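You operate a simulated robot arm through the tools that you are given. There is no shell and no other tool.

You are at the controls of a simulated robot arm. One attempt, no reset.

Task
Fit the gasket strip that the strip card names and press it home.
Fine: plate down, wind the pressure knob till the lamp shows, slacken it, plate up again; nothing pinched.

The check looks at the end state, three seconds after you hand in, the way a careful person would. Anything else that was tipped, shoved, dropped, spilled or broken makes it a failure.

Robot
A 6-joint arm with a two-finger gripper, fixed in place. Base frame: the origin is on the floor under the middle of its stand, x ahead of it, y to its left, z up. Readings come in mm, rad, newtons and seconds.
It reaches about 940 mm from its shoulder. Its first joint turns from -2.897 to 2.897 rad. Payload 2.54 kg.
The tool frame sits at the grasp point between the pads (the TCP): z along the fingers, y along the line on which they close. The tips reach 30 mm beyond it. The gripper opens to 116 mm; its body begins 95 mm behind the TCP.
Orientation is that of the tool frame in the base frame, as a unit quaternion [w, x, y, z]. With the fingers straight down and closing along the base's y, the tool's x points along the base's -x, its y along +y and its z along -z.

Tools
- The arm moves only by the tool apply_moves. Its argument "deltas" is text: rows parted by semicolons, each of 7 numbers parted by spaces: the closure, from 0 (fully open) to 1 (shut), then the shift along the tool's x, y, z in mm, then the turn, a rotation vector about the tool's x, y, z in rad. In form: claw tx ty tz wx wy wz; .... A call has 1 to 20 rows; each row is the pose to reach, as a shift and turn from the pose commanded when the call began, along the tool's axes at that moment. Rows are played at 5 a second. More than 50 mm and 0.15 rad between two rows, or a gripper value outside its range, and nothing of the call is played. Where a pose cannot be reached the arm comes as near as it can. A force on the tool above 90 N (or 10 N above the force at the start of the call, whichever is more), or a blocked arm, ends the call early, and 0.2 s more pass. Each finger travels about 72 mm/s and halts on what it meets, pressing with about 38 N; the grip force reading is that of the motor and also rises with nothing between the fingers. The clock runs only during rows and for 0.2 s after the last one: add rows that repeat a pose to give the fingers time. The reply holds the time, the measured pose of the TCP, the force on the tool along the base axes, the opening and the grip force, in the units named above and with some noise, with the torque about the TCP (base axes, N m) and any sound that the robot's microphone picked up.
- Cameras (640 x 400 px; columns grow to the right, rows downward): "scene" is fixed at [49.9, 651.8, 1572.2]; the picture's right is [-0.72, -0.69, 0.00], its down [-0.64, 0.67, -0.38] and it looks along [0.27, -0.28, -0.92] (base axes); focal length 258 px, centre (320, 200). "wrist" rides on the gripper at [69, -15, -122] in the tool frame; the picture's right is [0.21, 0.98, 0.00], its down [-0.83, 0.18, -0.53] and it looks along [-0.52, 0.11, 0.85] (tool axes); focal length 251 px, centre (320, 200). There is no depth. A picture from a camera that has moved, and an enlarged one, comes with that camera's place and axes in the base frame and with its lens.
- capture(camera): a new picture of that camera. No time passes.
- inspect(camera, box): a new picture of the part [left, top, right, bottom] of that camera's present view, enlarged. No time passes.
- close_job(): hands the job in; it is judged then, once.

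Places have to be worked out from the pictures, the camera data and where the tool is seen. Open the gripper and draw the arm clear of the work before you hand the job in, unless the task says otherwise.

The tools are called after ">>>" as name(argument=value, ...) on one line, values as JSON. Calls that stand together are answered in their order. apply_moves: Moves the arm, as the interface text tells. Its arguments: {"type":"object","properties":{"deltas":{"type":"string"}},"required":["deltas"]} The other tools are called the same way: capture (camera) takes a picture; inspect (camera, box) takes an enlarged picture of a part of a camera's view; close_job () hands the job in.

At the start:

```text
clock: 0.0
tool_pos: [216.9, 461.9, 1213.8]
ee_rot: [-0.001, 0.0, 1.0, 0.001]
ft_force: [0.2, 0.3, -0.3]
ft_torque: [0.0, 0.01, 0.0]
finger_gap: 115.9
grasp_force: 0.0
```

scene: 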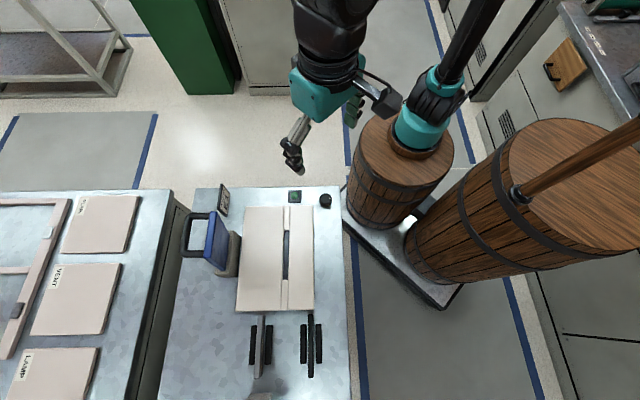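
wrist: 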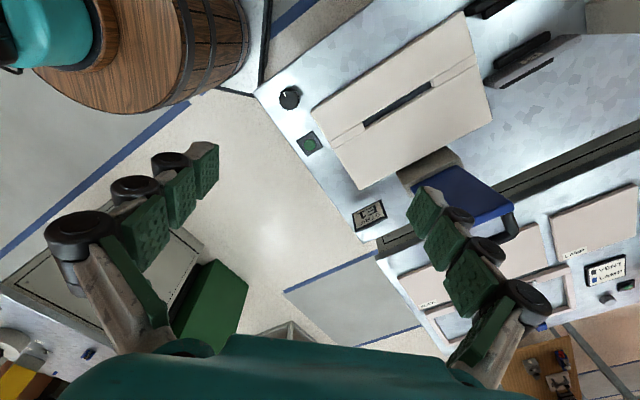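

I'll start by looking closely at the bench, the card and the strips before moving anything.

>>> inspect(camera="scene", box=[160, 170, 360, 295])

>>> inspect(camera="scene", box=[160, 275, 360, 400])

>>> inspect(camera="scene", box=[0, 180, 180, 400])

>>> inspect(camera="wrist", box=[240, 0, 640, 250])

>>> inspect(camera="wrist", box=[340, 150, 640, 400])

```text
3.20 times, centred on (260, 232) of scene
camera zoom: at [49.9, 651.8, 1572.2], right [-0.72, -0.69, 0.0], down [-0.64, 0.67, -0.38], along [0.27, -0.28, -0.92], focal length 826 px, centre (512, 96)
```

zoom: 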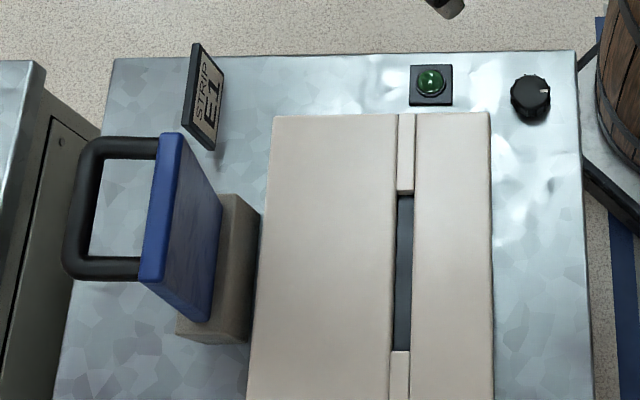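

```text
3.20 times, centred on (260, 338) of scene
camera zoom: at [49.9, 651.8, 1572.2], right [-0.72, -0.69, 0.0], down [-0.64, 0.67, -0.38], along [0.27, -0.28, -0.92], focal length 826 px, centre (512, -240)
```

zoom: 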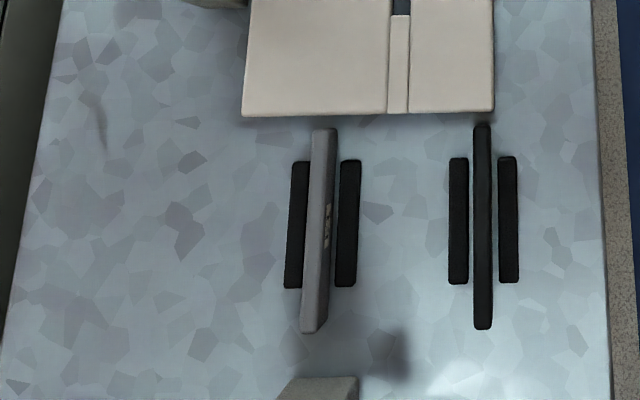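

```text
1.82 times, centred on (90, 290) of scene
camera zoom: at [49.9, 651.8, 1572.2], right [-0.72, -0.69, 0.0], down [-0.64, 0.67, -0.38], along [0.27, -0.28, -0.92], focal length 469 px, centre (738, 36)
```

zoom: 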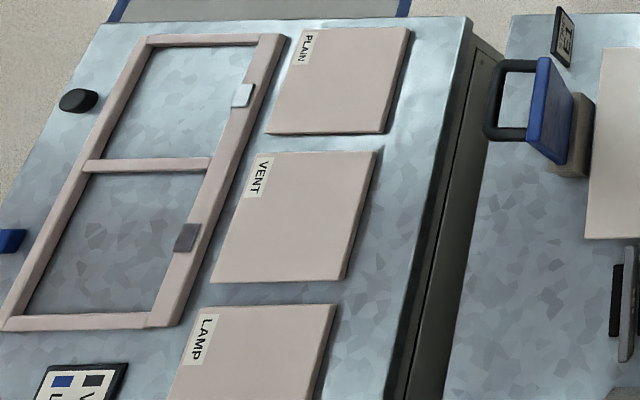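

```text
1.60 times, centred on (440, 125) of wrist
camera zoom: at [148.8, 446.6, 1333.1], right [-0.21, 0.98, 0.0], down [0.83, 0.18, 0.53], along [0.52, 0.12, -0.85], focal length 402 px, centre (128, 320)
```

zoom: 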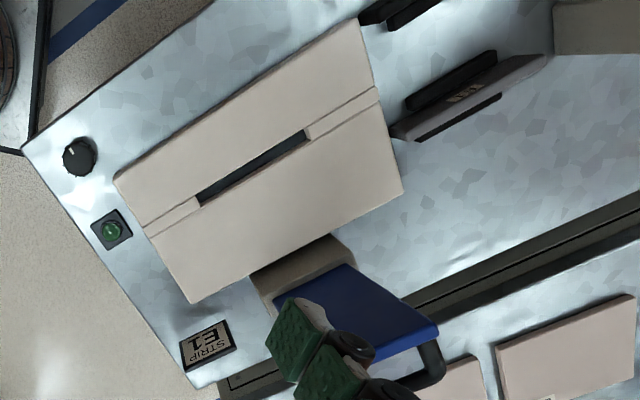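

```text
1.60 times, centred on (490, 275) of wrist
camera zoom: at [148.8, 446.6, 1333.1], right [-0.21, 0.98, 0.0], down [0.83, 0.18, 0.53], along [0.52, 0.12, -0.85], focal length 402 px, centre (48, 80)
```

zoom: 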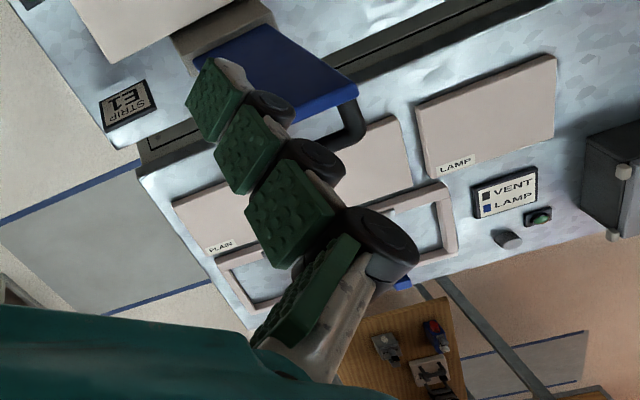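

The card reads "STRIP E1"; there are two strips in racks, a grey one with some marking on its side and a black one. I zoom further in on the markings and the plate mechanism.

>>> inspect(camera="scene", box=[240, 305, 330, 385])

>>> inspect(camera="wrist", box=[460, 0, 620, 100])

>>> inspect(camera="scene", box=[180, 180, 270, 290])

>>> inspect(camera="scene", box=[280, 180, 345, 225])

>>> inspect(camera="wrist", box=[270, 70, 400, 240])

```text
5.00 times, centred on (285, 345) of scene
camera zoom: at [49.9, 651.8, 1572.2], right [-0.72, -0.69, 0.0], down [-0.64, 0.67, -0.38], along [0.27, -0.28, -0.92], focal length 1290 px, centre (495, -525)
```

zoom: 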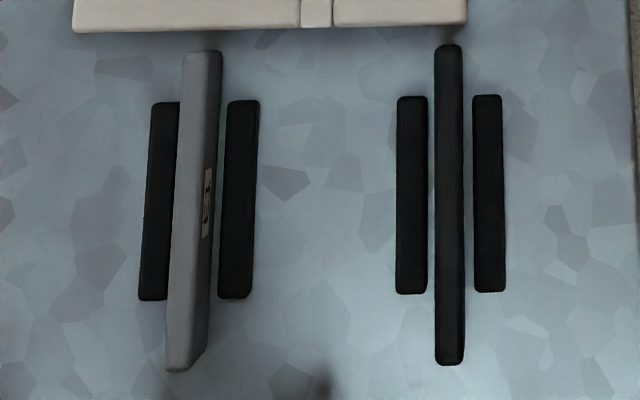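

```text
4.00 times, centred on (540, 50) of wrist
camera zoom: at [148.8, 446.6, 1333.1], right [-0.21, 0.98, 0.0], down [0.83, 0.18, 0.53], along [0.52, 0.12, -0.85], focal length 1006 px, centre (-560, 800)
```

zoom: 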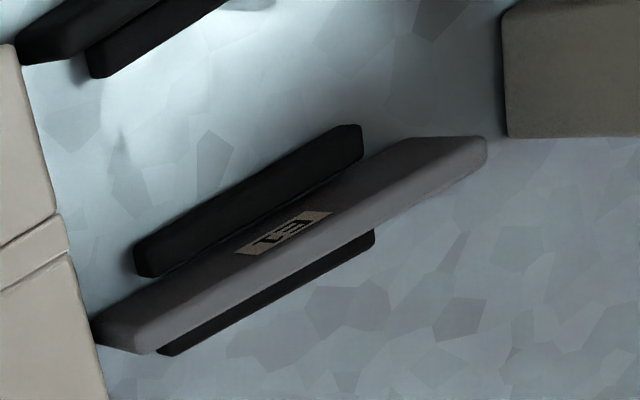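

```text
3.64 times, centred on (225, 235) of scene
camera zoom: at [49.9, 651.8, 1572.2], right [-0.72, -0.69, 0.0], down [-0.64, 0.67, -0.38], along [0.27, -0.28, -0.92], focal length 938 px, centre (666, 73)
```

zoom: 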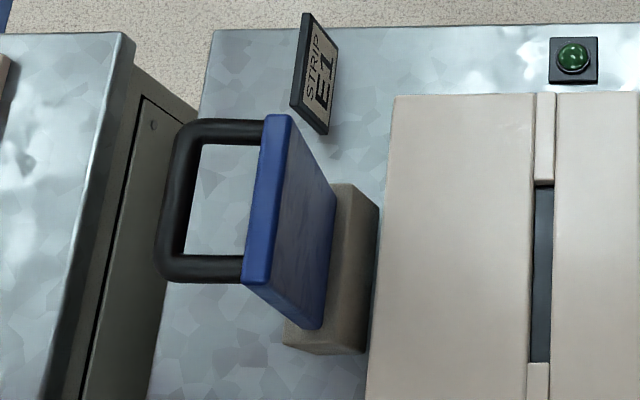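

```text
8.89 times, centred on (312, 202) of scene
camera zoom: at [49.9, 651.8, 1572.2], right [-0.72, -0.69, 0.0], down [-0.64, 0.67, -0.38], along [0.27, -0.28, -0.92], focal length 2294 px, centre (387, 178)
```

zoom: 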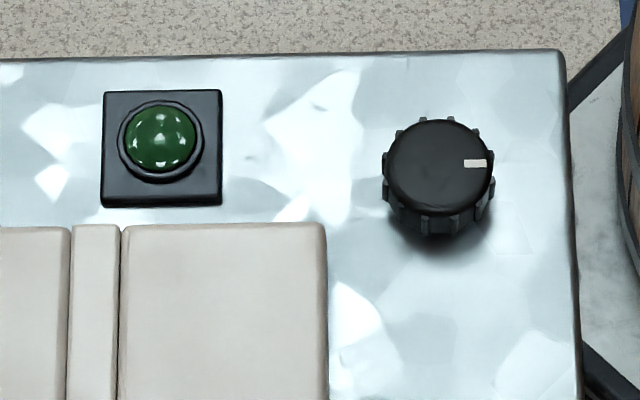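

```text
2.35 times, centred on (335, 155) of wrist
camera zoom: at [148.8, 446.6, 1333.1], right [-0.21, 0.98, 0.0], down [0.83, 0.18, 0.53], along [0.52, 0.12, -0.85], focal length 592 px, centre (285, 306)
```

zoom: 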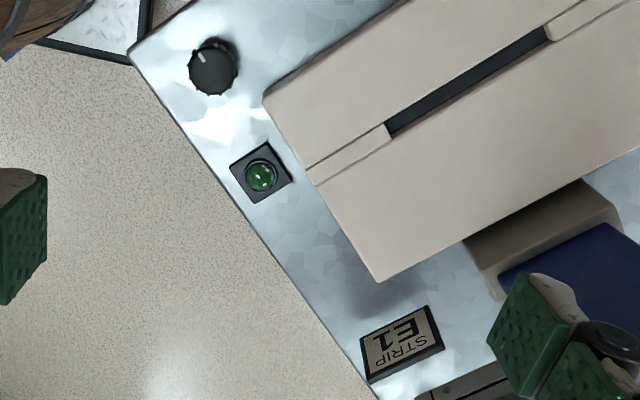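

The grey strip's side label isn't legible from here and the black one's is hidden. I'll move the open gripper over above the strip racks (well above everything, z≈1010) to look at both from close.

>>> apply_moves(deltas="0 20 28 0 0 0 0; 0 42 58 10 0 0 0; 0 64 88 20 0 0 0; 0 86 118 40 0 0 0; 0 108 148 60 0 0 0; 0 130 178 84 0 0 0; 0 152 208 110 0 0 0; 0 174 238 138 0 0 0; 0 196 268 170 0 0 0; 0 210 290 195 0 0 0; 0 217 298 204 0 0 0; 0 217 298 204 0 0 0")

>>> capture(camera="wrist")

>>> capture(camera="scene")

```text
clock: 2.6
tool_pos: [0.5, 761.0, 1009.4]
ee_rot: [0.0, 0.001, 1.0, 0.001]
ft_force: [-0.4, -0.6, 0.3]
ft_torque: [0.0, -0.02, 0.0]
finger_gap: 116.0
grasp_force: 0.0
```

```text
taken
camera wrist: at [-68.1, 745.0, 1129.3], right [-0.21, 0.98, 0.0], down [0.83, 0.18, 0.53], along [0.52, 0.12, -0.85], focal length 251 px, centre (320, 200)
```

wrist: 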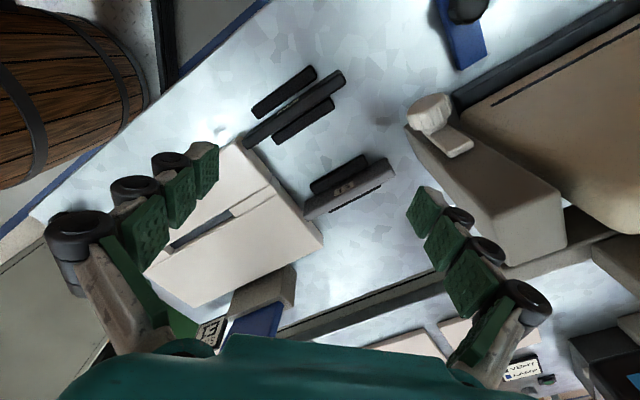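

```text
taken
```

scene: 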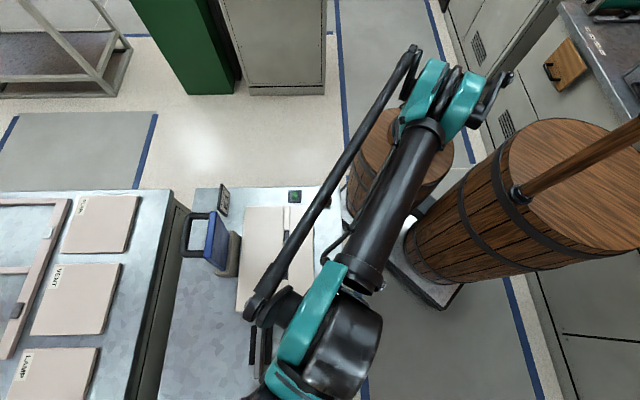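

>>> inspect(camera="wrist", box=[230, 50, 410, 230])

>>> inspect(camera="wrist", box=[290, 140, 400, 230])

>>> inspect(camera="wrist", box=[380, 0, 640, 260])

```text
2.22 times, centred on (320, 140) of wrist
camera zoom: at [-68.1, 745.0, 1129.3], right [-0.21, 0.98, 0.0], down [0.83, 0.18, 0.53], along [0.52, 0.12, -0.85], focal length 559 px, centre (320, 333)
```

zoom: 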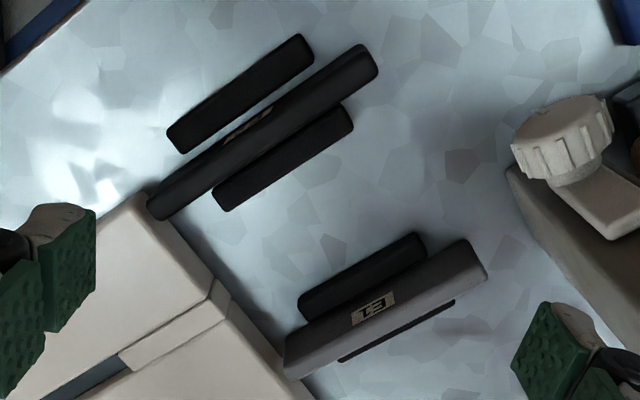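

```text
4.44 times, centred on (345, 185) of wrist
camera zoom: at [-68.1, 745.0, 1129.3], right [-0.21, 0.98, 0.0], down [0.83, 0.18, 0.53], along [0.52, 0.12, -0.85], focal length 1118 px, centre (209, 267)
```

zoom: 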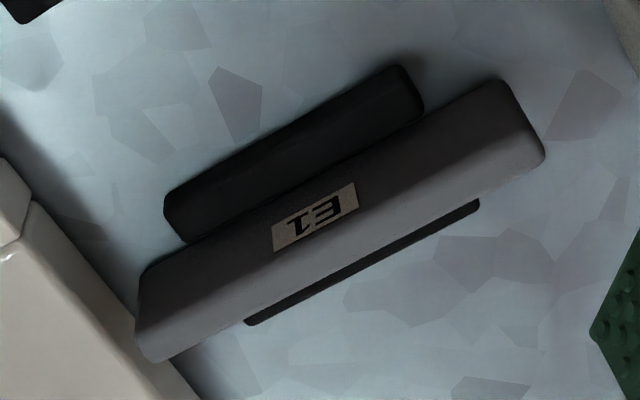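

```text
1.54 times, centred on (510, 130) of wrist
camera zoom: at [-68.1, 745.0, 1129.3], right [-0.21, 0.98, 0.0], down [0.83, 0.18, 0.53], along [0.52, 0.12, -0.85], focal length 387 px, centre (28, 308)
```

zoom: 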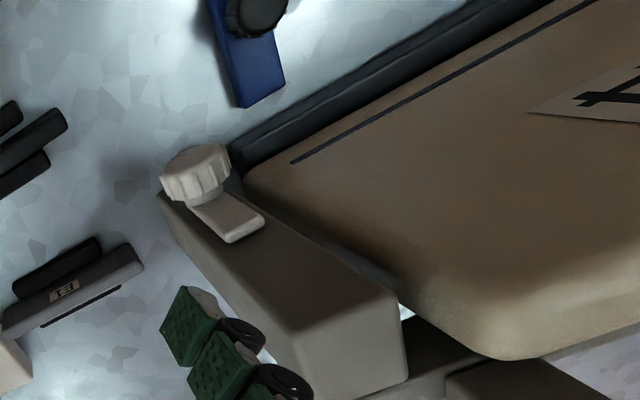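

The grey strip is marked E1, so that's the one. There's also a tan board with a pale knob beyond the racks that I don't understand yet, so I'll rise, back off and turn the camera to look along +y.

>>> apply_moves(deltas="0 0 0 -20 0 0 -0.13; 0 0 -10 -40 0 0 -0.26; 0 0 -30 -60 0 0 -0.39; 0 0 -50 -80 0 0 -0.52; 0 0 -70 -100 0 0 -0.65; 0 0 -90 -120 0 0 -0.78; 0 0 -110 -140 0 0 -0.91; 0 0 -130 -160 0 0 -1.04; 0 0 -150 -180 0 0 -1.17; 0 0 -170 -200 0 0 -1.30; 0 0 -190 -220 0 0 -1.43; 0 0 -200 -230 0 0 -1.57; 0 0 -200 -230 0 0 -1.57")

>>> capture(camera="wrist")

>>> capture(camera="scene")

```text
clock: 5.4
tool_pos: [0.5, 561.0, 1239.3]
ee_rot: [0.001, -0.707, 0.708, 0.001]
ft_force: [0.0, 0.8, 0.0]
ft_torque: [0.01, -0.01, 0.02]
finger_gap: 116.1
grasp_force: 0.0
```

```text
taken
camera wrist: at [16.0, 490.3, 1358.6], right [-0.98, -0.22, 0.0], down [-0.18, 0.82, 0.54], along [-0.12, 0.52, -0.84], focal length 251 px, centre (320, 200)
```

wrist: 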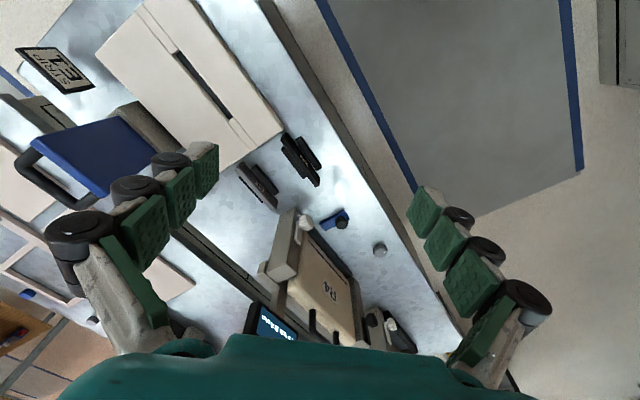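

```text
taken
```

scene: 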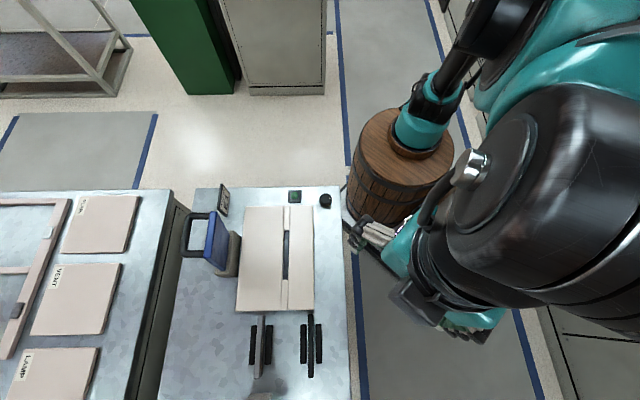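

>>> inspect(camera="wrist", box=[220, 120, 440, 360])

>>> inspect(camera="wrist", box=[0, 0, 300, 200])

```text
1.67 times, centred on (330, 240) of wrist
camera zoom: at [16.0, 490.3, 1358.6], right [-0.98, -0.22, 0.0], down [-0.18, 0.82, 0.54], along [-0.12, 0.52, -0.84], focal length 419 px, centre (303, 133)
```

zoom: 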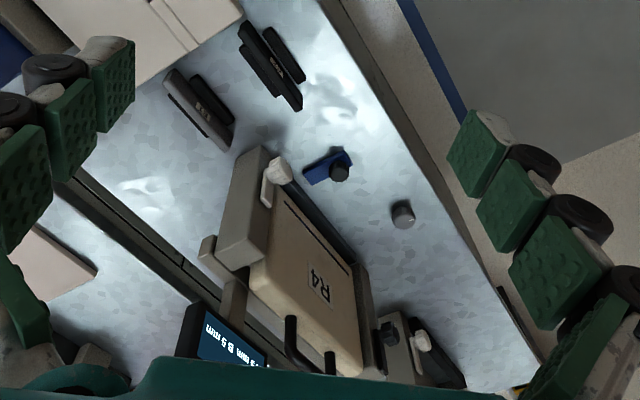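

```text
2.00 times, centred on (150, 100) of wrist
camera zoom: at [16.0, 490.3, 1358.6], right [-0.98, -0.22, 0.0], down [-0.18, 0.82, 0.54], along [-0.12, 0.52, -0.84], focal length 503 px, centre (660, 400)
```

zoom: 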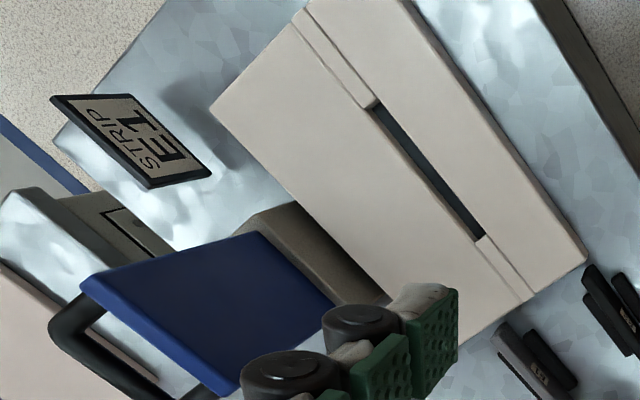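

Grey E1 stands in its rack; the blue plate with black handle is hinged beside the beige bed, and the R4 unit beyond is another station that I must leave alone. I'll turn the tool so the fingers close across the strip (closing line along base (0.707,0.707)) and move above the grey strip at about z=980 to look.

>>> apply_moves(deltas="0 -15 -5 5 0 0 0.139; 0 -30 -11 10 0 0 0.277; 0 -46 -17 15 0 0 0.416; 0 -62 -23 20 0 0 0.554; 0 -78 -29 30 0 0 0.693; 0 -94 -35 40 0 0 0.832; 0 -110 -41 55 0 0 0.97; 0 -127 -47 70 0 0 1.109; 0 -144 -53 90 0 0 1.247; 0 -161 -59 110 0 0 1.386; 0 -178 -65 130 0 0 1.524; 0 -195 -71 150 0 0 1.663; 0 -212 -77 170 0 0 1.802; 0 -229 -83 190 0 0 1.94; 0 -246 -89 210 0 0 2.079; 0 -260 -94 235 0 0 2.217; 0 -270 -97.5 259 0 0 2.356; 0 -270 -97.5 259 0 0 2.356")

>>> capture(camera="wrist")

>>> capture(camera="scene")

```text
clock: 9.2
tool_pos: [97.7, 830.3, 978.4]
ee_rot: [-0.001, 0.384, 0.923, 0.001]
ft_force: [0.3, 0.5, -0.5]
ft_torque: [-0.03, -0.03, 0.02]
finger_gap: 116.0
grasp_force: 0.0
```

```text
taken
camera wrist: at [38.6, 868.0, 1099.6], right [0.54, 0.84, 0.0], down [0.71, -0.46, 0.53], along [0.45, -0.29, -0.85], focal length 251 px, centre (320, 200)
```

wrist: 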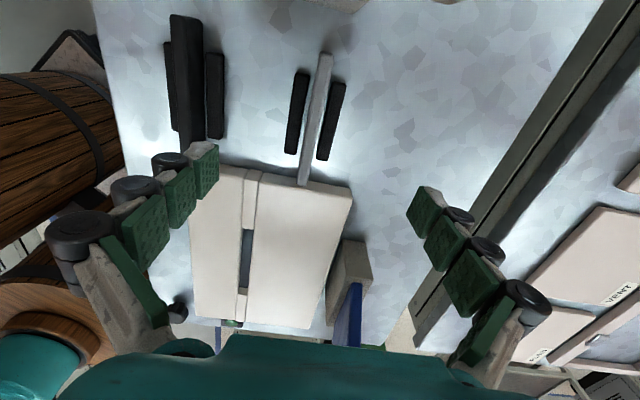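

```text
taken
```

scene: 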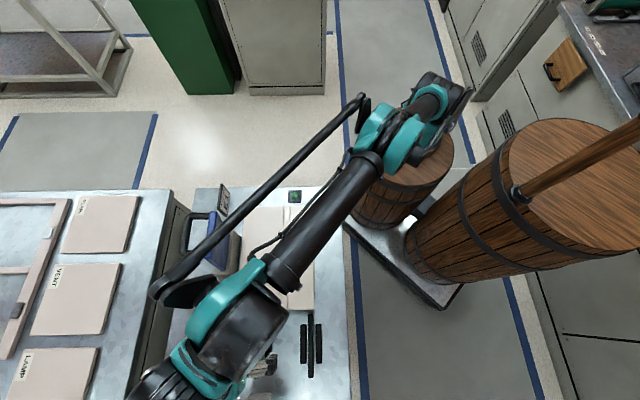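

>>> inspect(camera="wrist", box=[260, 30, 380, 200])

>>> inspect(camera="wrist", box=[170, 150, 380, 360])

```text
2.35 times, centred on (320, 115) of wrist
camera zoom: at [38.6, 868.0, 1099.6], right [0.54, 0.84, 0.0], down [0.71, -0.46, 0.53], along [0.45, -0.29, -0.85], focal length 592 px, centre (320, 400)
```

zoom: 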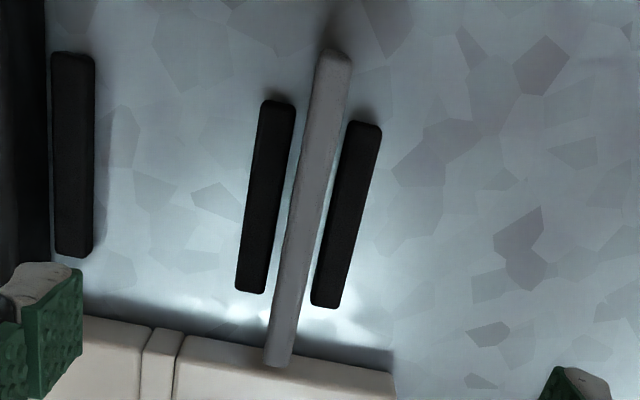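

```text
1.90 times, centred on (275, 255) of wrist
camera zoom: at [38.6, 868.0, 1099.6], right [0.54, 0.84, 0.0], down [0.71, -0.46, 0.53], along [0.45, -0.29, -0.85], focal length 479 px, centre (406, 95)
```

zoom: 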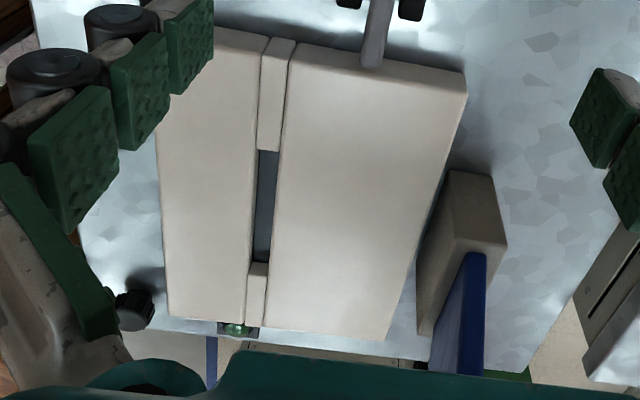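

Now the fingers are aligned with the strips. I'll drop to z≈905 shifted ~90 mm toward the black strip (tips stay above everything) to see the grey strip and its rack blocks from the side and gauge heights.

>>> apply_moves(deltas="0 0 -30 10 0 0 0; 0 0 -60 25 0 0 0; 0 0 -90 45 0 0 0; 0 0 -90 65 0 0 0; 0 0 -90 73 0 0 0; 0 0 -90 73 0 0 0")

>>> capture(camera="wrist")

>>> inspect(camera="wrist", box=[320, 0, 520, 160])

```text
clock: 10.6
tool_pos: [34.2, 767.9, 906.2]
ee_rot: [-0.001, 0.383, 0.924, -0.001]
ft_force: [0.4, 0.9, 0.5]
ft_torque: [-0.01, -0.01, -0.02]
finger_gap: 115.9
grasp_force: 0.1
```

```text
taken
camera wrist: at [-24.9, 805.4, 1027.4], right [0.54, 0.84, 0.0], down [0.71, -0.46, 0.53], along [0.45, -0.29, -0.85], focal length 251 px, centre (320, 200)
```

wrist: 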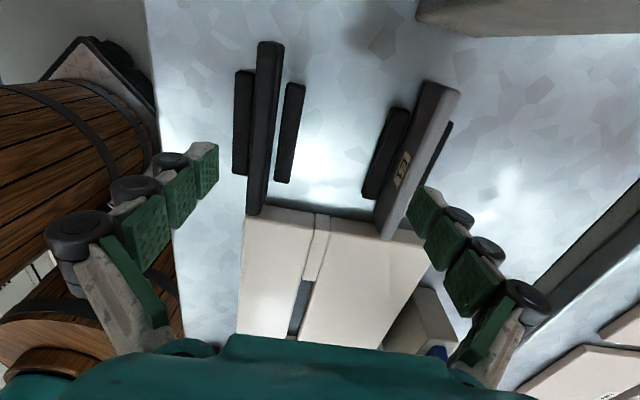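

```text
2.50 times, centred on (420, 80) of wrist
camera zoom: at [-24.9, 805.4, 1027.4], right [0.54, 0.84, 0.0], down [0.71, -0.46, 0.53], along [0.45, -0.29, -0.85], focal length 629 px, centre (70, 500)
```

zoom: 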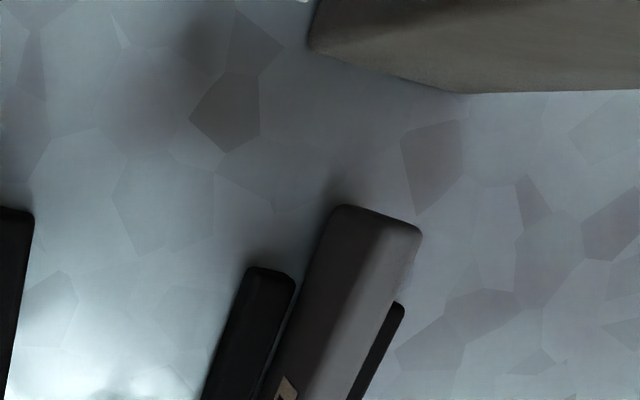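

>>> inspect(camera="wrist", box=[350, 70, 470, 250])

>>> inspect(camera="wrist", box=[220, 30, 340, 230])

>>> inspect(camera="wrist", box=[230, 190, 470, 370])

```text
2.22 times, centred on (410, 160) of wrist
camera zoom: at [-24.9, 805.4, 1027.4], right [0.54, 0.84, 0.0], down [0.71, -0.46, 0.53], along [0.45, -0.29, -0.85], focal length 559 px, centre (120, 289)
```

zoom: 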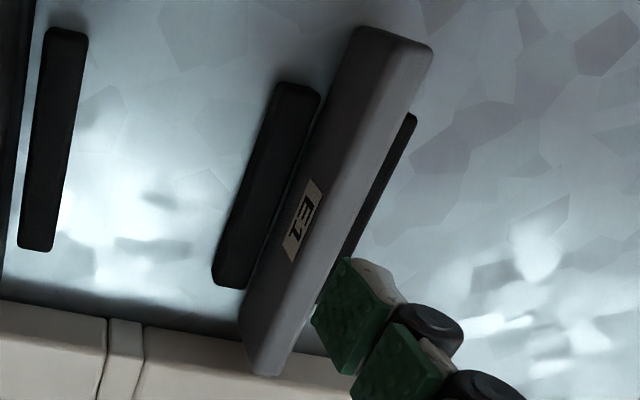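

```text
2.00 times, centred on (280, 130) of wrist
camera zoom: at [-24.9, 805.4, 1027.4], right [0.54, 0.84, 0.0], down [0.71, -0.46, 0.53], along [0.45, -0.29, -0.85], focal length 503 px, centre (400, 340)
```

zoom: 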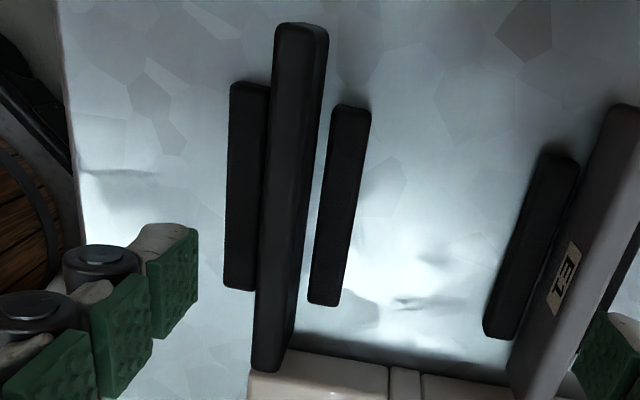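

```text
2.22 times, centred on (350, 280) of wrist
camera zoom: at [-24.9, 805.4, 1027.4], right [0.54, 0.84, 0.0], down [0.71, -0.46, 0.53], along [0.45, -0.29, -0.85], focal length 559 px, centre (253, 22)
```

zoom: 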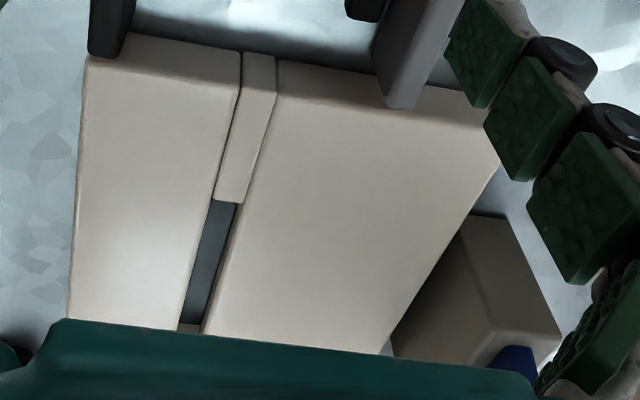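

From parallax between the last two views I put the strip top at z≈837, bed top ≈825, bench ≈800–806, strip about 139 x 13 x 31 mm, slot about 139 x 14 mm. I want firmer heights, so I'll shut the empty gripper and touch down gently on the bare bench between the two racks.

>>> apply_moves(deltas="1 0 6 0 0 0 0; 1 0 12 0 0 0 0; 1 0 18 0 0 0 0; 1 0 18 0 0 0 0; 1 0 18 15 0 0 0; 1 0 18 30 0 0 0; 1 0 18 45 0 0 0; 1 0 18 55 0 0 0; 1 0 18 58 0 0 0; 1 0 18 58 0 0 0")

>>> capture(camera="wrist")

```text
clock: 12.8
tool_pos: [47.9, 779.7, 849.0]
ee_rot: [-0.001, 0.383, 0.924, 0.0]
ft_force: [-0.1, 0.6, -0.2]
ft_torque: [0.01, 0.0, 0.0]
finger_gap: 0.1
grasp_force: 28.7
```

```text
taken
camera wrist: at [-12.0, 817.5, 969.9], right [0.54, 0.84, 0.0], down [0.71, -0.46, 0.53], along [0.45, -0.29, -0.85], focal length 251 px, centre (320, 200)
```

wrist: 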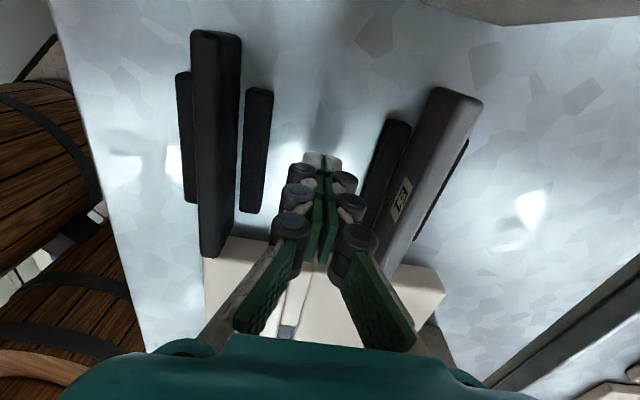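

Clear of both racks. Now I'll go down in small steps watching the force.

>>> apply_moves(deltas="1 0 0 2 0 0 0; 1 0 0 4 0 0 0; 1 0 0 6 0 0 0; 1 0 0 7 0 0 0; 1 0 0 8 0 0 0")

```text
clock: 14.0
tool_pos: [46.8, 778.9, 842.1]
ee_rot: [-0.001, 0.383, 0.924, 0.0]
ft_force: [-0.4, -0.5, -0.3]
ft_torque: [0.02, 0.02, -0.01]
finger_gap: 0.0
grasp_force: 28.7
```

No contact yet at tip z≈812; continue down.

>>> apply_moves(deltas="1 0 0 1 0 0 0; 1 0 0 2 0 0 0; 1 0 0 3 0 0 0; 1 0 0 4 0 0 0; 1 0 0 5 0 0 0")

```text
clock: 15.2
tool_pos: [47.1, 778.8, 836.4]
ee_rot: [-0.002, 0.383, 0.924, 0.001]
ft_force: [0.0, -0.3, 0.5]
ft_torque: [0.01, -0.05, -0.01]
finger_gap: 0.0
grasp_force: 28.1
```

>>> apply_moves(deltas="1 0 0 1 0 0 0; 1 0 0 2 0 0 0; 1 0 0 3 0 0 0; 1 0 0 4 0 0 0")

>>> inspect(camera="wrist", box=[180, 20, 480, 260])

```text
clock: 16.2
tool_pos: [48.5, 781.0, 831.8]
ee_rot: [-0.001, 0.382, 0.924, 0.001]
ft_force: [-0.9, -0.8, -0.8]
ft_torque: [0.03, 0.01, 0.0]
finger_gap: 0.0
grasp_force: 29.0
```

```text
1.67 times, centred on (330, 140) of wrist
camera zoom: at [-12.0, 817.6, 952.7], right [0.54, 0.84, 0.0], down [0.71, -0.46, 0.53], along [0.45, -0.29, -0.85], focal length 419 px, centre (303, 300)
```

zoom: 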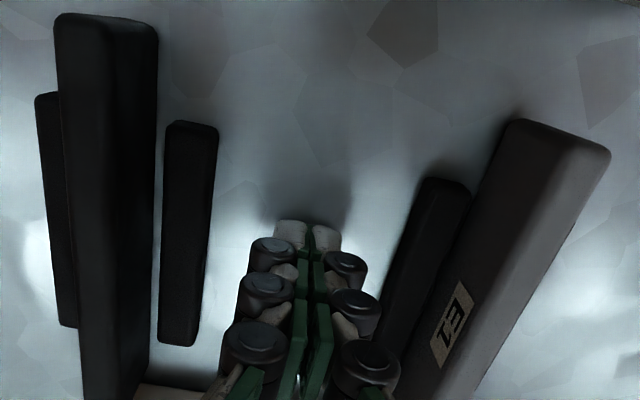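

Still no contact at tip z≈802; a few more millimetres.

>>> apply_moves(deltas="1 0 0 1 0 0 0; 1 0 0 2 0 0 0; 1 0 0 3 0 0 0; 1 0 0 4 0 0 0")

>>> apply_moves(deltas="1 0 0 1 0 0 0; 1 0 0 2 0 0 0; 1 0 0 3 0 0 0; 1 0 0 4 0 0 0")

```text
clock: 17.2
tool_pos: [47.7, 780.3, 829.1]
ee_rot: [-0.002, 0.383, 0.924, 0.001]
ft_force: [-0.4, -0.5, -0.5]
ft_torque: [-0.02, -0.04, -0.02]
finger_gap: 0.0
grasp_force: 28.7
```

```text
clock: 18.2
tool_pos: [47.9, 778.8, 826.1]
ee_rot: [-0.001, 0.384, 0.924, 0.002]
ft_force: [0.1, 17.4, 60.4]
ft_torque: [0.34, -0.1, 0.05]
finger_gap: 0.1
grasp_force: 29.1
```

Contact: about 60 N with the tip at z≈796, so the bench top is z≈796. I lift off 15 mm and use this close view for the block and strip heights.

>>> apply_moves(deltas="1 0 0 -4 0 0 0; 1 0 0 -9 0 0 0; 1 0 0 -15 0 0 0; 1 0 0 -15 0 0 0")

>>> inspect(camera="wrist", box=[360, 60, 500, 260])

>>> inspect(camera="wrist", box=[180, 20, 300, 260])

```text
clock: 19.2
tool_pos: [48.5, 779.7, 839.0]
ee_rot: [-0.001, 0.383, 0.924, 0.0]
ft_force: [0.0, -0.1, 0.0]
ft_torque: [-0.01, 0.01, 0.0]
finger_gap: 0.0
grasp_force: 28.6
```

```text
2.00 times, centred on (430, 160) of wrist
camera zoom: at [-12.1, 817.3, 959.3], right [0.54, 0.84, 0.0], down [0.71, -0.46, 0.53], along [0.45, -0.29, -0.85], focal length 503 px, centre (100, 280)
```

zoom: 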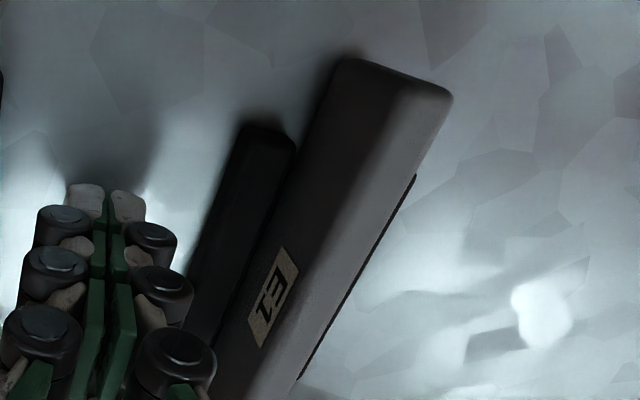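

```text
1.67 times, centred on (240, 140) of wrist
camera zoom: at [-12.1, 817.3, 959.3], right [0.54, 0.84, 0.0], down [0.71, -0.46, 0.53], along [0.45, -0.29, -0.85], focal length 419 px, centre (453, 300)
```

zoom: 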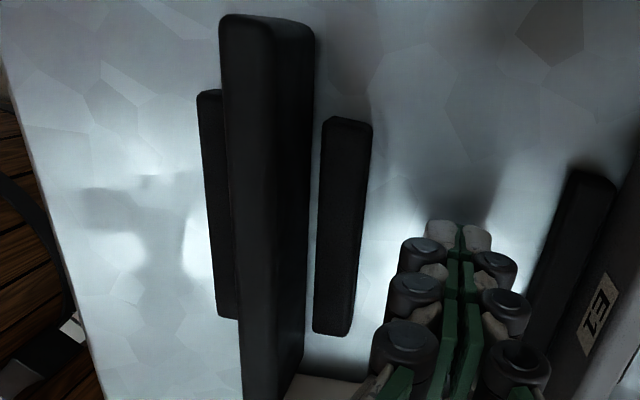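

Strip height works out ≈33 mm (top z≈829), rack blocks only ≈9 mm tall, so the tips can close on the strip's upper 12 mm. I'll rise, open, and centre over the grey strip (tool shift ≈(-7.5,+66.5)) for a vertical alignment check.

>>> apply_moves(deltas="1 0 0 -20 0 0 0; 1 0 0 -45 0 0 0; 0.5 0 0 -70 0 0 0; 0 0 15 -75 0 0 0; 0 -2 35 -75 0 0 0; 0 -5 55 -75 0 0 0; 0 -7.5 66.5 -75 0 0 0; 0 -7.5 66.5 -75 0 0 0; 0 -7.5 66.5 -75 0 0 0")

>>> capture(camera="wrist")

>>> inspect(camera="wrist", box=[250, 0, 390, 220])

```text
clock: 21.2
tool_pos: [100.6, 821.3, 914.8]
ee_rot: [-0.001, 0.383, 0.924, 0.001]
ft_force: [-0.8, 0.1, 0.0]
ft_torque: [0.01, 0.01, 0.01]
finger_gap: 116.1
grasp_force: 0.1
```

```text
taken
camera wrist: at [40.2, 859.3, 1034.8], right [0.54, 0.84, 0.0], down [0.71, -0.46, 0.53], along [0.45, -0.29, -0.85], focal length 251 px, centre (320, 200)
```

wrist: 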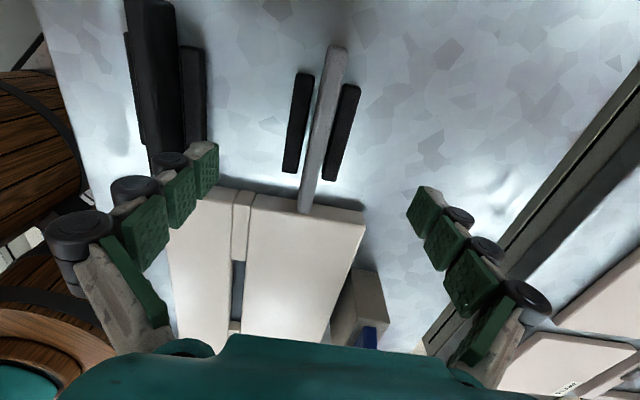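

```text
1.82 times, centred on (320, 110) of wrist
camera zoom: at [40.2, 859.3, 1034.8], right [0.54, 0.84, 0.0], down [0.71, -0.46, 0.53], along [0.45, -0.29, -0.85], focal length 457 px, centre (320, 364)
```

zoom: 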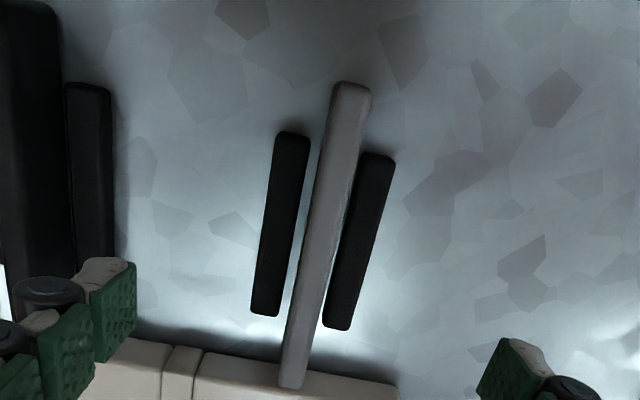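

Computed from this view: strip centre sits at tool offset (-2.7,-1.4). I correct that and descend to TCP z≈847 (tips ≈817, above the 805 rack blocks), still open, then check.

>>> apply_moves(deltas="0 -2.7 -1.4 15 0 0 0; 0 -2.7 -1.4 30 0 0 0; 0 -2.7 -1.4 45 0 0 0; 0 -2.7 -1.4 57 0 0 0; 0 -2.7 -1.4 64 0 0 0; 0 -2.7 -1.4 67.8 0 0 0; 0 -2.7 -1.4 67.8 0 0 0")

>>> capture(camera="wrist")

>>> inspect(camera="wrist", box=[200, 50, 460, 250])

```text
clock: 22.8
tool_pos: [100.9, 819.1, 846.0]
ee_rot: [0.0, 0.382, 0.924, 0.001]
ft_force: [-1.0, -0.2, 0.0]
ft_torque: [0.01, -0.03, 0.01]
finger_gap: 115.9
grasp_force: 0.0
```

```text
taken
camera wrist: at [41.2, 856.1, 966.7], right [0.54, 0.84, 0.0], down [0.71, -0.46, 0.53], along [0.45, -0.29, -0.85], focal length 251 px, centre (320, 200)
```

wrist: 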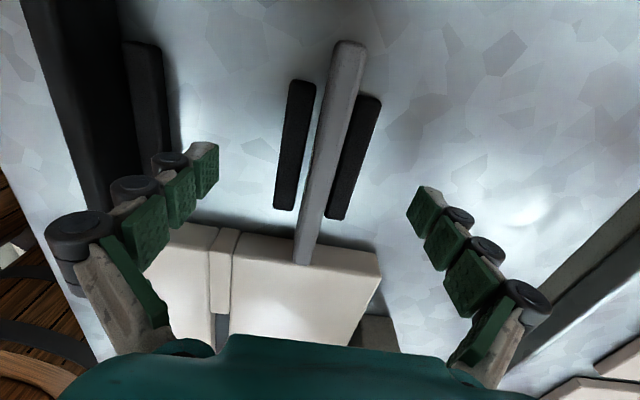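

```text
2.00 times, centred on (330, 150) of wrist
camera zoom: at [41.2, 856.1, 966.7], right [0.54, 0.84, 0.0], down [0.71, -0.46, 0.53], along [0.45, -0.29, -0.85], focal length 503 px, centre (300, 300)
```

zoom: 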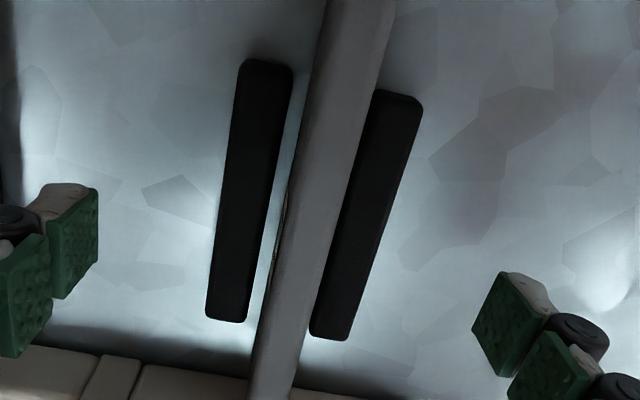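

Strip is centred between the pads to within about a millimetre. I close the gripper on it.

>>> apply_moves(deltas="0.5 0 0 0 0 0 0; 0.8 0 0 0 0 0 0; 1 0 0 0 0 0 0; 1 0 0 0 0 0 0; 1 0 0 0 0 0 0; 1 0 0 0 0 0 0; 1 0 0 0 0 0 0")

>>> inspect(camera="wrist", box=[200, 20, 460, 280])

```text
clock: 24.4
tool_pos: [100.8, 818.5, 847.6]
ee_rot: [0.0, 0.383, 0.924, 0.0]
ft_force: [-0.5, 0.0, -0.2]
ft_torque: [-0.03, 0.02, -0.01]
finger_gap: 12.9
grasp_force: 37.6
```

```text
1.54 times, centred on (330, 150) of wrist
camera zoom: at [41.2, 856.2, 966.8], right [0.54, 0.84, 0.0], down [0.71, -0.46, 0.53], along [0.45, -0.29, -0.85], focal length 387 px, centre (305, 277)
```

zoom: 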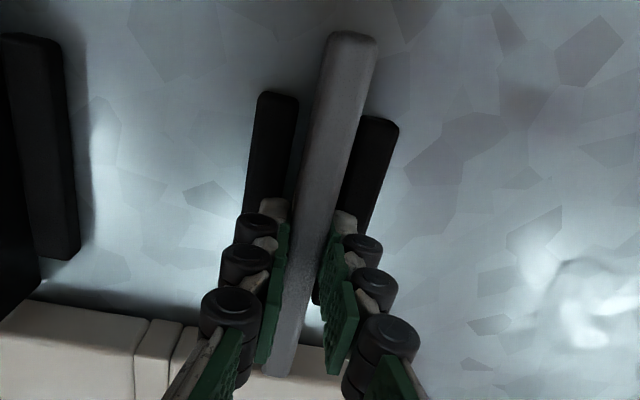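

Gripped: gap 12.9 mm, force 37.6 N. I lift straight up out of the rack and check the hold.

>>> apply_moves(deltas="1 0 0 -3 0 0 0; 1 0 0 -8 0 0 0; 1 0 0 -16 0 0 0; 1 0 0 -28 0 0 0; 1 0 0 -42 0 0 0; 1 0 0 -58 0 0 0; 1 0 0 -73 0 0 0; 1 0 0 -73 0 0 0")

>>> capture(camera="wrist")

>>> inspect(camera="wrist", box=[200, 20, 460, 280])

```text
clock: 26.2
tool_pos: [99.8, 818.5, 920.0]
ee_rot: [-0.001, 0.382, 0.924, 0.0]
ft_force: [-0.6, 0.4, -0.9]
ft_torque: [-0.03, 0.01, 0.02]
finger_gap: 12.9
grasp_force: 38.2
```

```text
taken
camera wrist: at [40.8, 856.3, 1039.9], right [0.54, 0.84, 0.0], down [0.71, -0.46, 0.53], along [0.45, -0.29, -0.85], focal length 251 px, centre (320, 200)
```

wrist: 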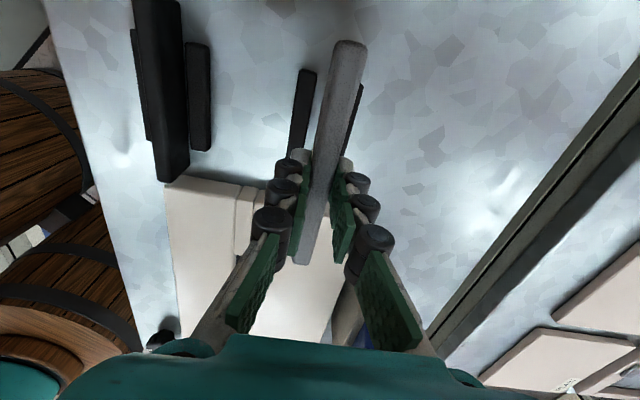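

```text
1.54 times, centred on (330, 150) of wrist
camera zoom: at [40.8, 856.3, 1039.9], right [0.54, 0.84, 0.0], down [0.71, -0.46, 0.53], along [0.45, -0.29, -0.85], focal length 387 px, centre (305, 277)
```

zoom: 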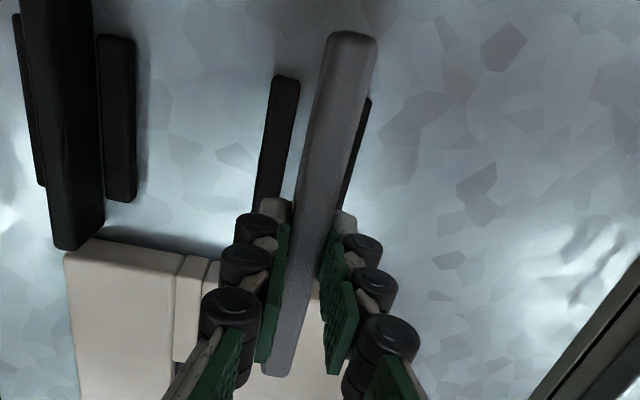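

The strip is held level and lifted. I'll zoom at both of its ends to calibrate how the held strip sits in the tool frame.

>>> inspect(camera="wrist", box=[310, 30, 390, 80])

>>> inspect(camera="wrist", box=[260, 220, 340, 270])

>>> inspect(camera="scene", box=[160, 180, 360, 400])

```text
8.00 times, centred on (350, 55) of wrist
camera zoom: at [40.8, 856.3, 1039.9], right [0.54, 0.84, 0.0], down [0.71, -0.46, 0.53], along [0.45, -0.29, -0.85], focal length 2012 px, centre (80, 1360)
```

zoom: 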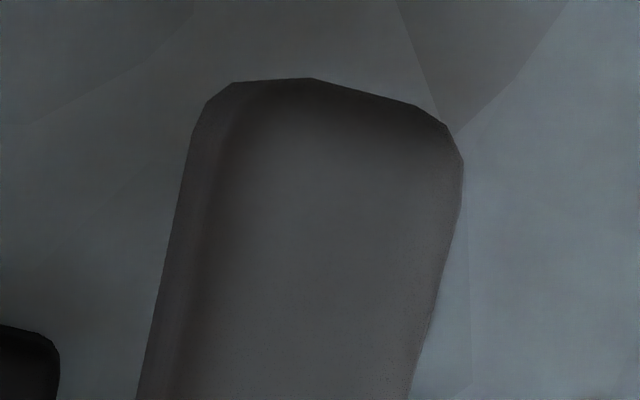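

```text
8.00 times, centred on (300, 245) of wrist
camera zoom: at [40.8, 856.3, 1039.9], right [0.54, 0.84, 0.0], down [0.71, -0.46, 0.53], along [0.45, -0.29, -0.85], focal length 2012 px, centre (480, -160)
```

zoom: 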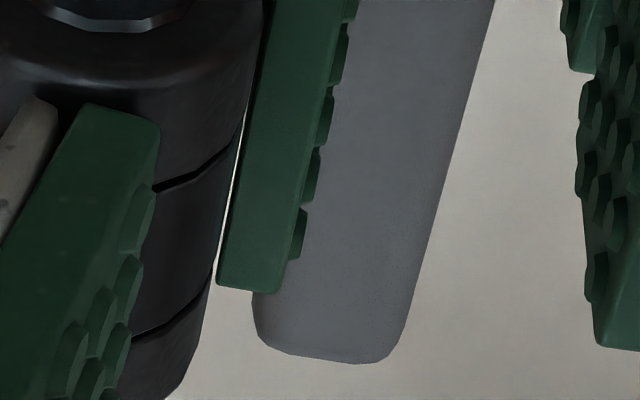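

```text
1.82 times, centred on (260, 290) of scene
camera zoom: at [49.9, 651.8, 1572.2], right [-0.72, -0.69, 0.0], down [-0.64, 0.67, -0.38], along [0.27, -0.28, -0.92], focal length 469 px, centre (429, 36)
```

zoom: 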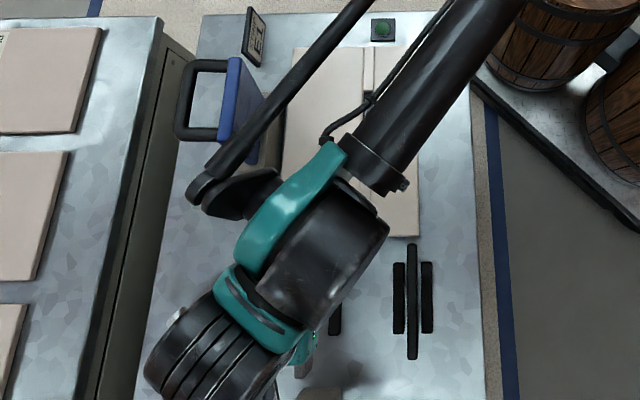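

The strip is aligned with the tool (both ends at y≈+0.8 in the camera model), ends at tool x≈+71/-74. I now carry it along tool -x over the bed at a height, about 60 mm to the plate side of the slot, so the camera sees the empty slot clearly.

>>> apply_moves(deltas="1 -5 0 -10 0 0 0; 1 -20 0 -20 0 0 0; 1 -40 0 -30 0 0 0; 1 -62 0 -30 0 0 0; 1 -84 0 -30 0 0 0; 1 -106 0 -30 0 0 0; 1 -128 0 -30 0 0 0; 1 -150 0 -30 0 0 0; 1 -172 0 -30 0 0 0; 1 -194 0 -30 0 0 0; 1 -212 0 -30 0 0 0; 1 -225 0 -30 0 0 0; 1 -229 -1 -30 0 0 0; 1 -229 -1 -30 0 0 0")

>>> capture(camera="wrist")

>>> inspect(camera="wrist", box=[180, 0, 340, 200])

```text
clock: 29.2
tool_pos: [262.0, 656.4, 949.1]
ee_rot: [-0.001, 0.383, 0.924, 0.001]
ft_force: [0.3, 0.3, -1.2]
ft_torque: [-0.03, 0.01, 0.0]
finger_gap: 12.9
grasp_force: 37.9
```

```text
taken
camera wrist: at [201.8, 693.6, 1069.4], right [0.54, 0.84, 0.0], down [0.71, -0.46, 0.53], along [0.45, -0.29, -0.85], focal length 251 px, centre (320, 200)
```

wrist: 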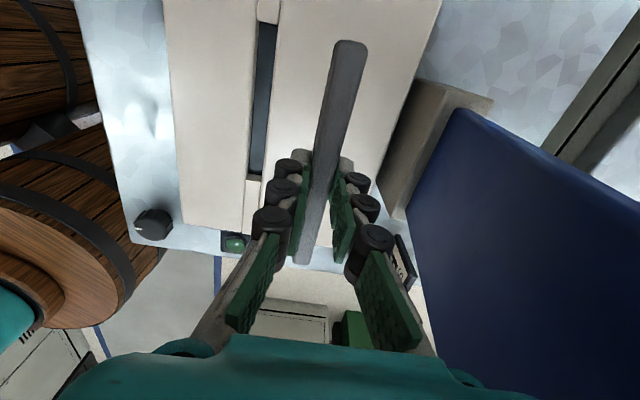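

```text
2.00 times, centred on (260, 100) of wrist
camera zoom: at [201.8, 693.6, 1069.4], right [0.54, 0.84, 0.0], down [0.71, -0.46, 0.53], along [0.45, -0.29, -0.85], focal length 503 px, centre (440, 400)
```

zoom: 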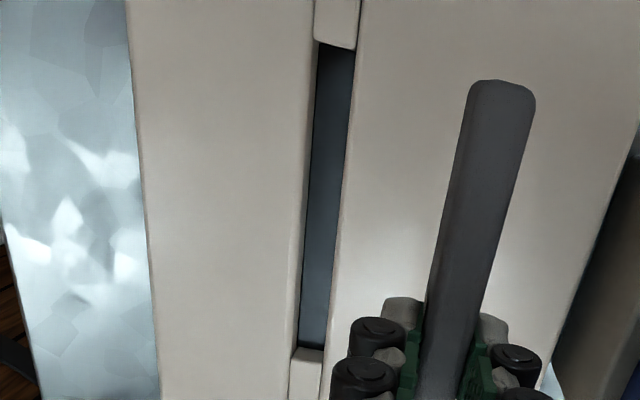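

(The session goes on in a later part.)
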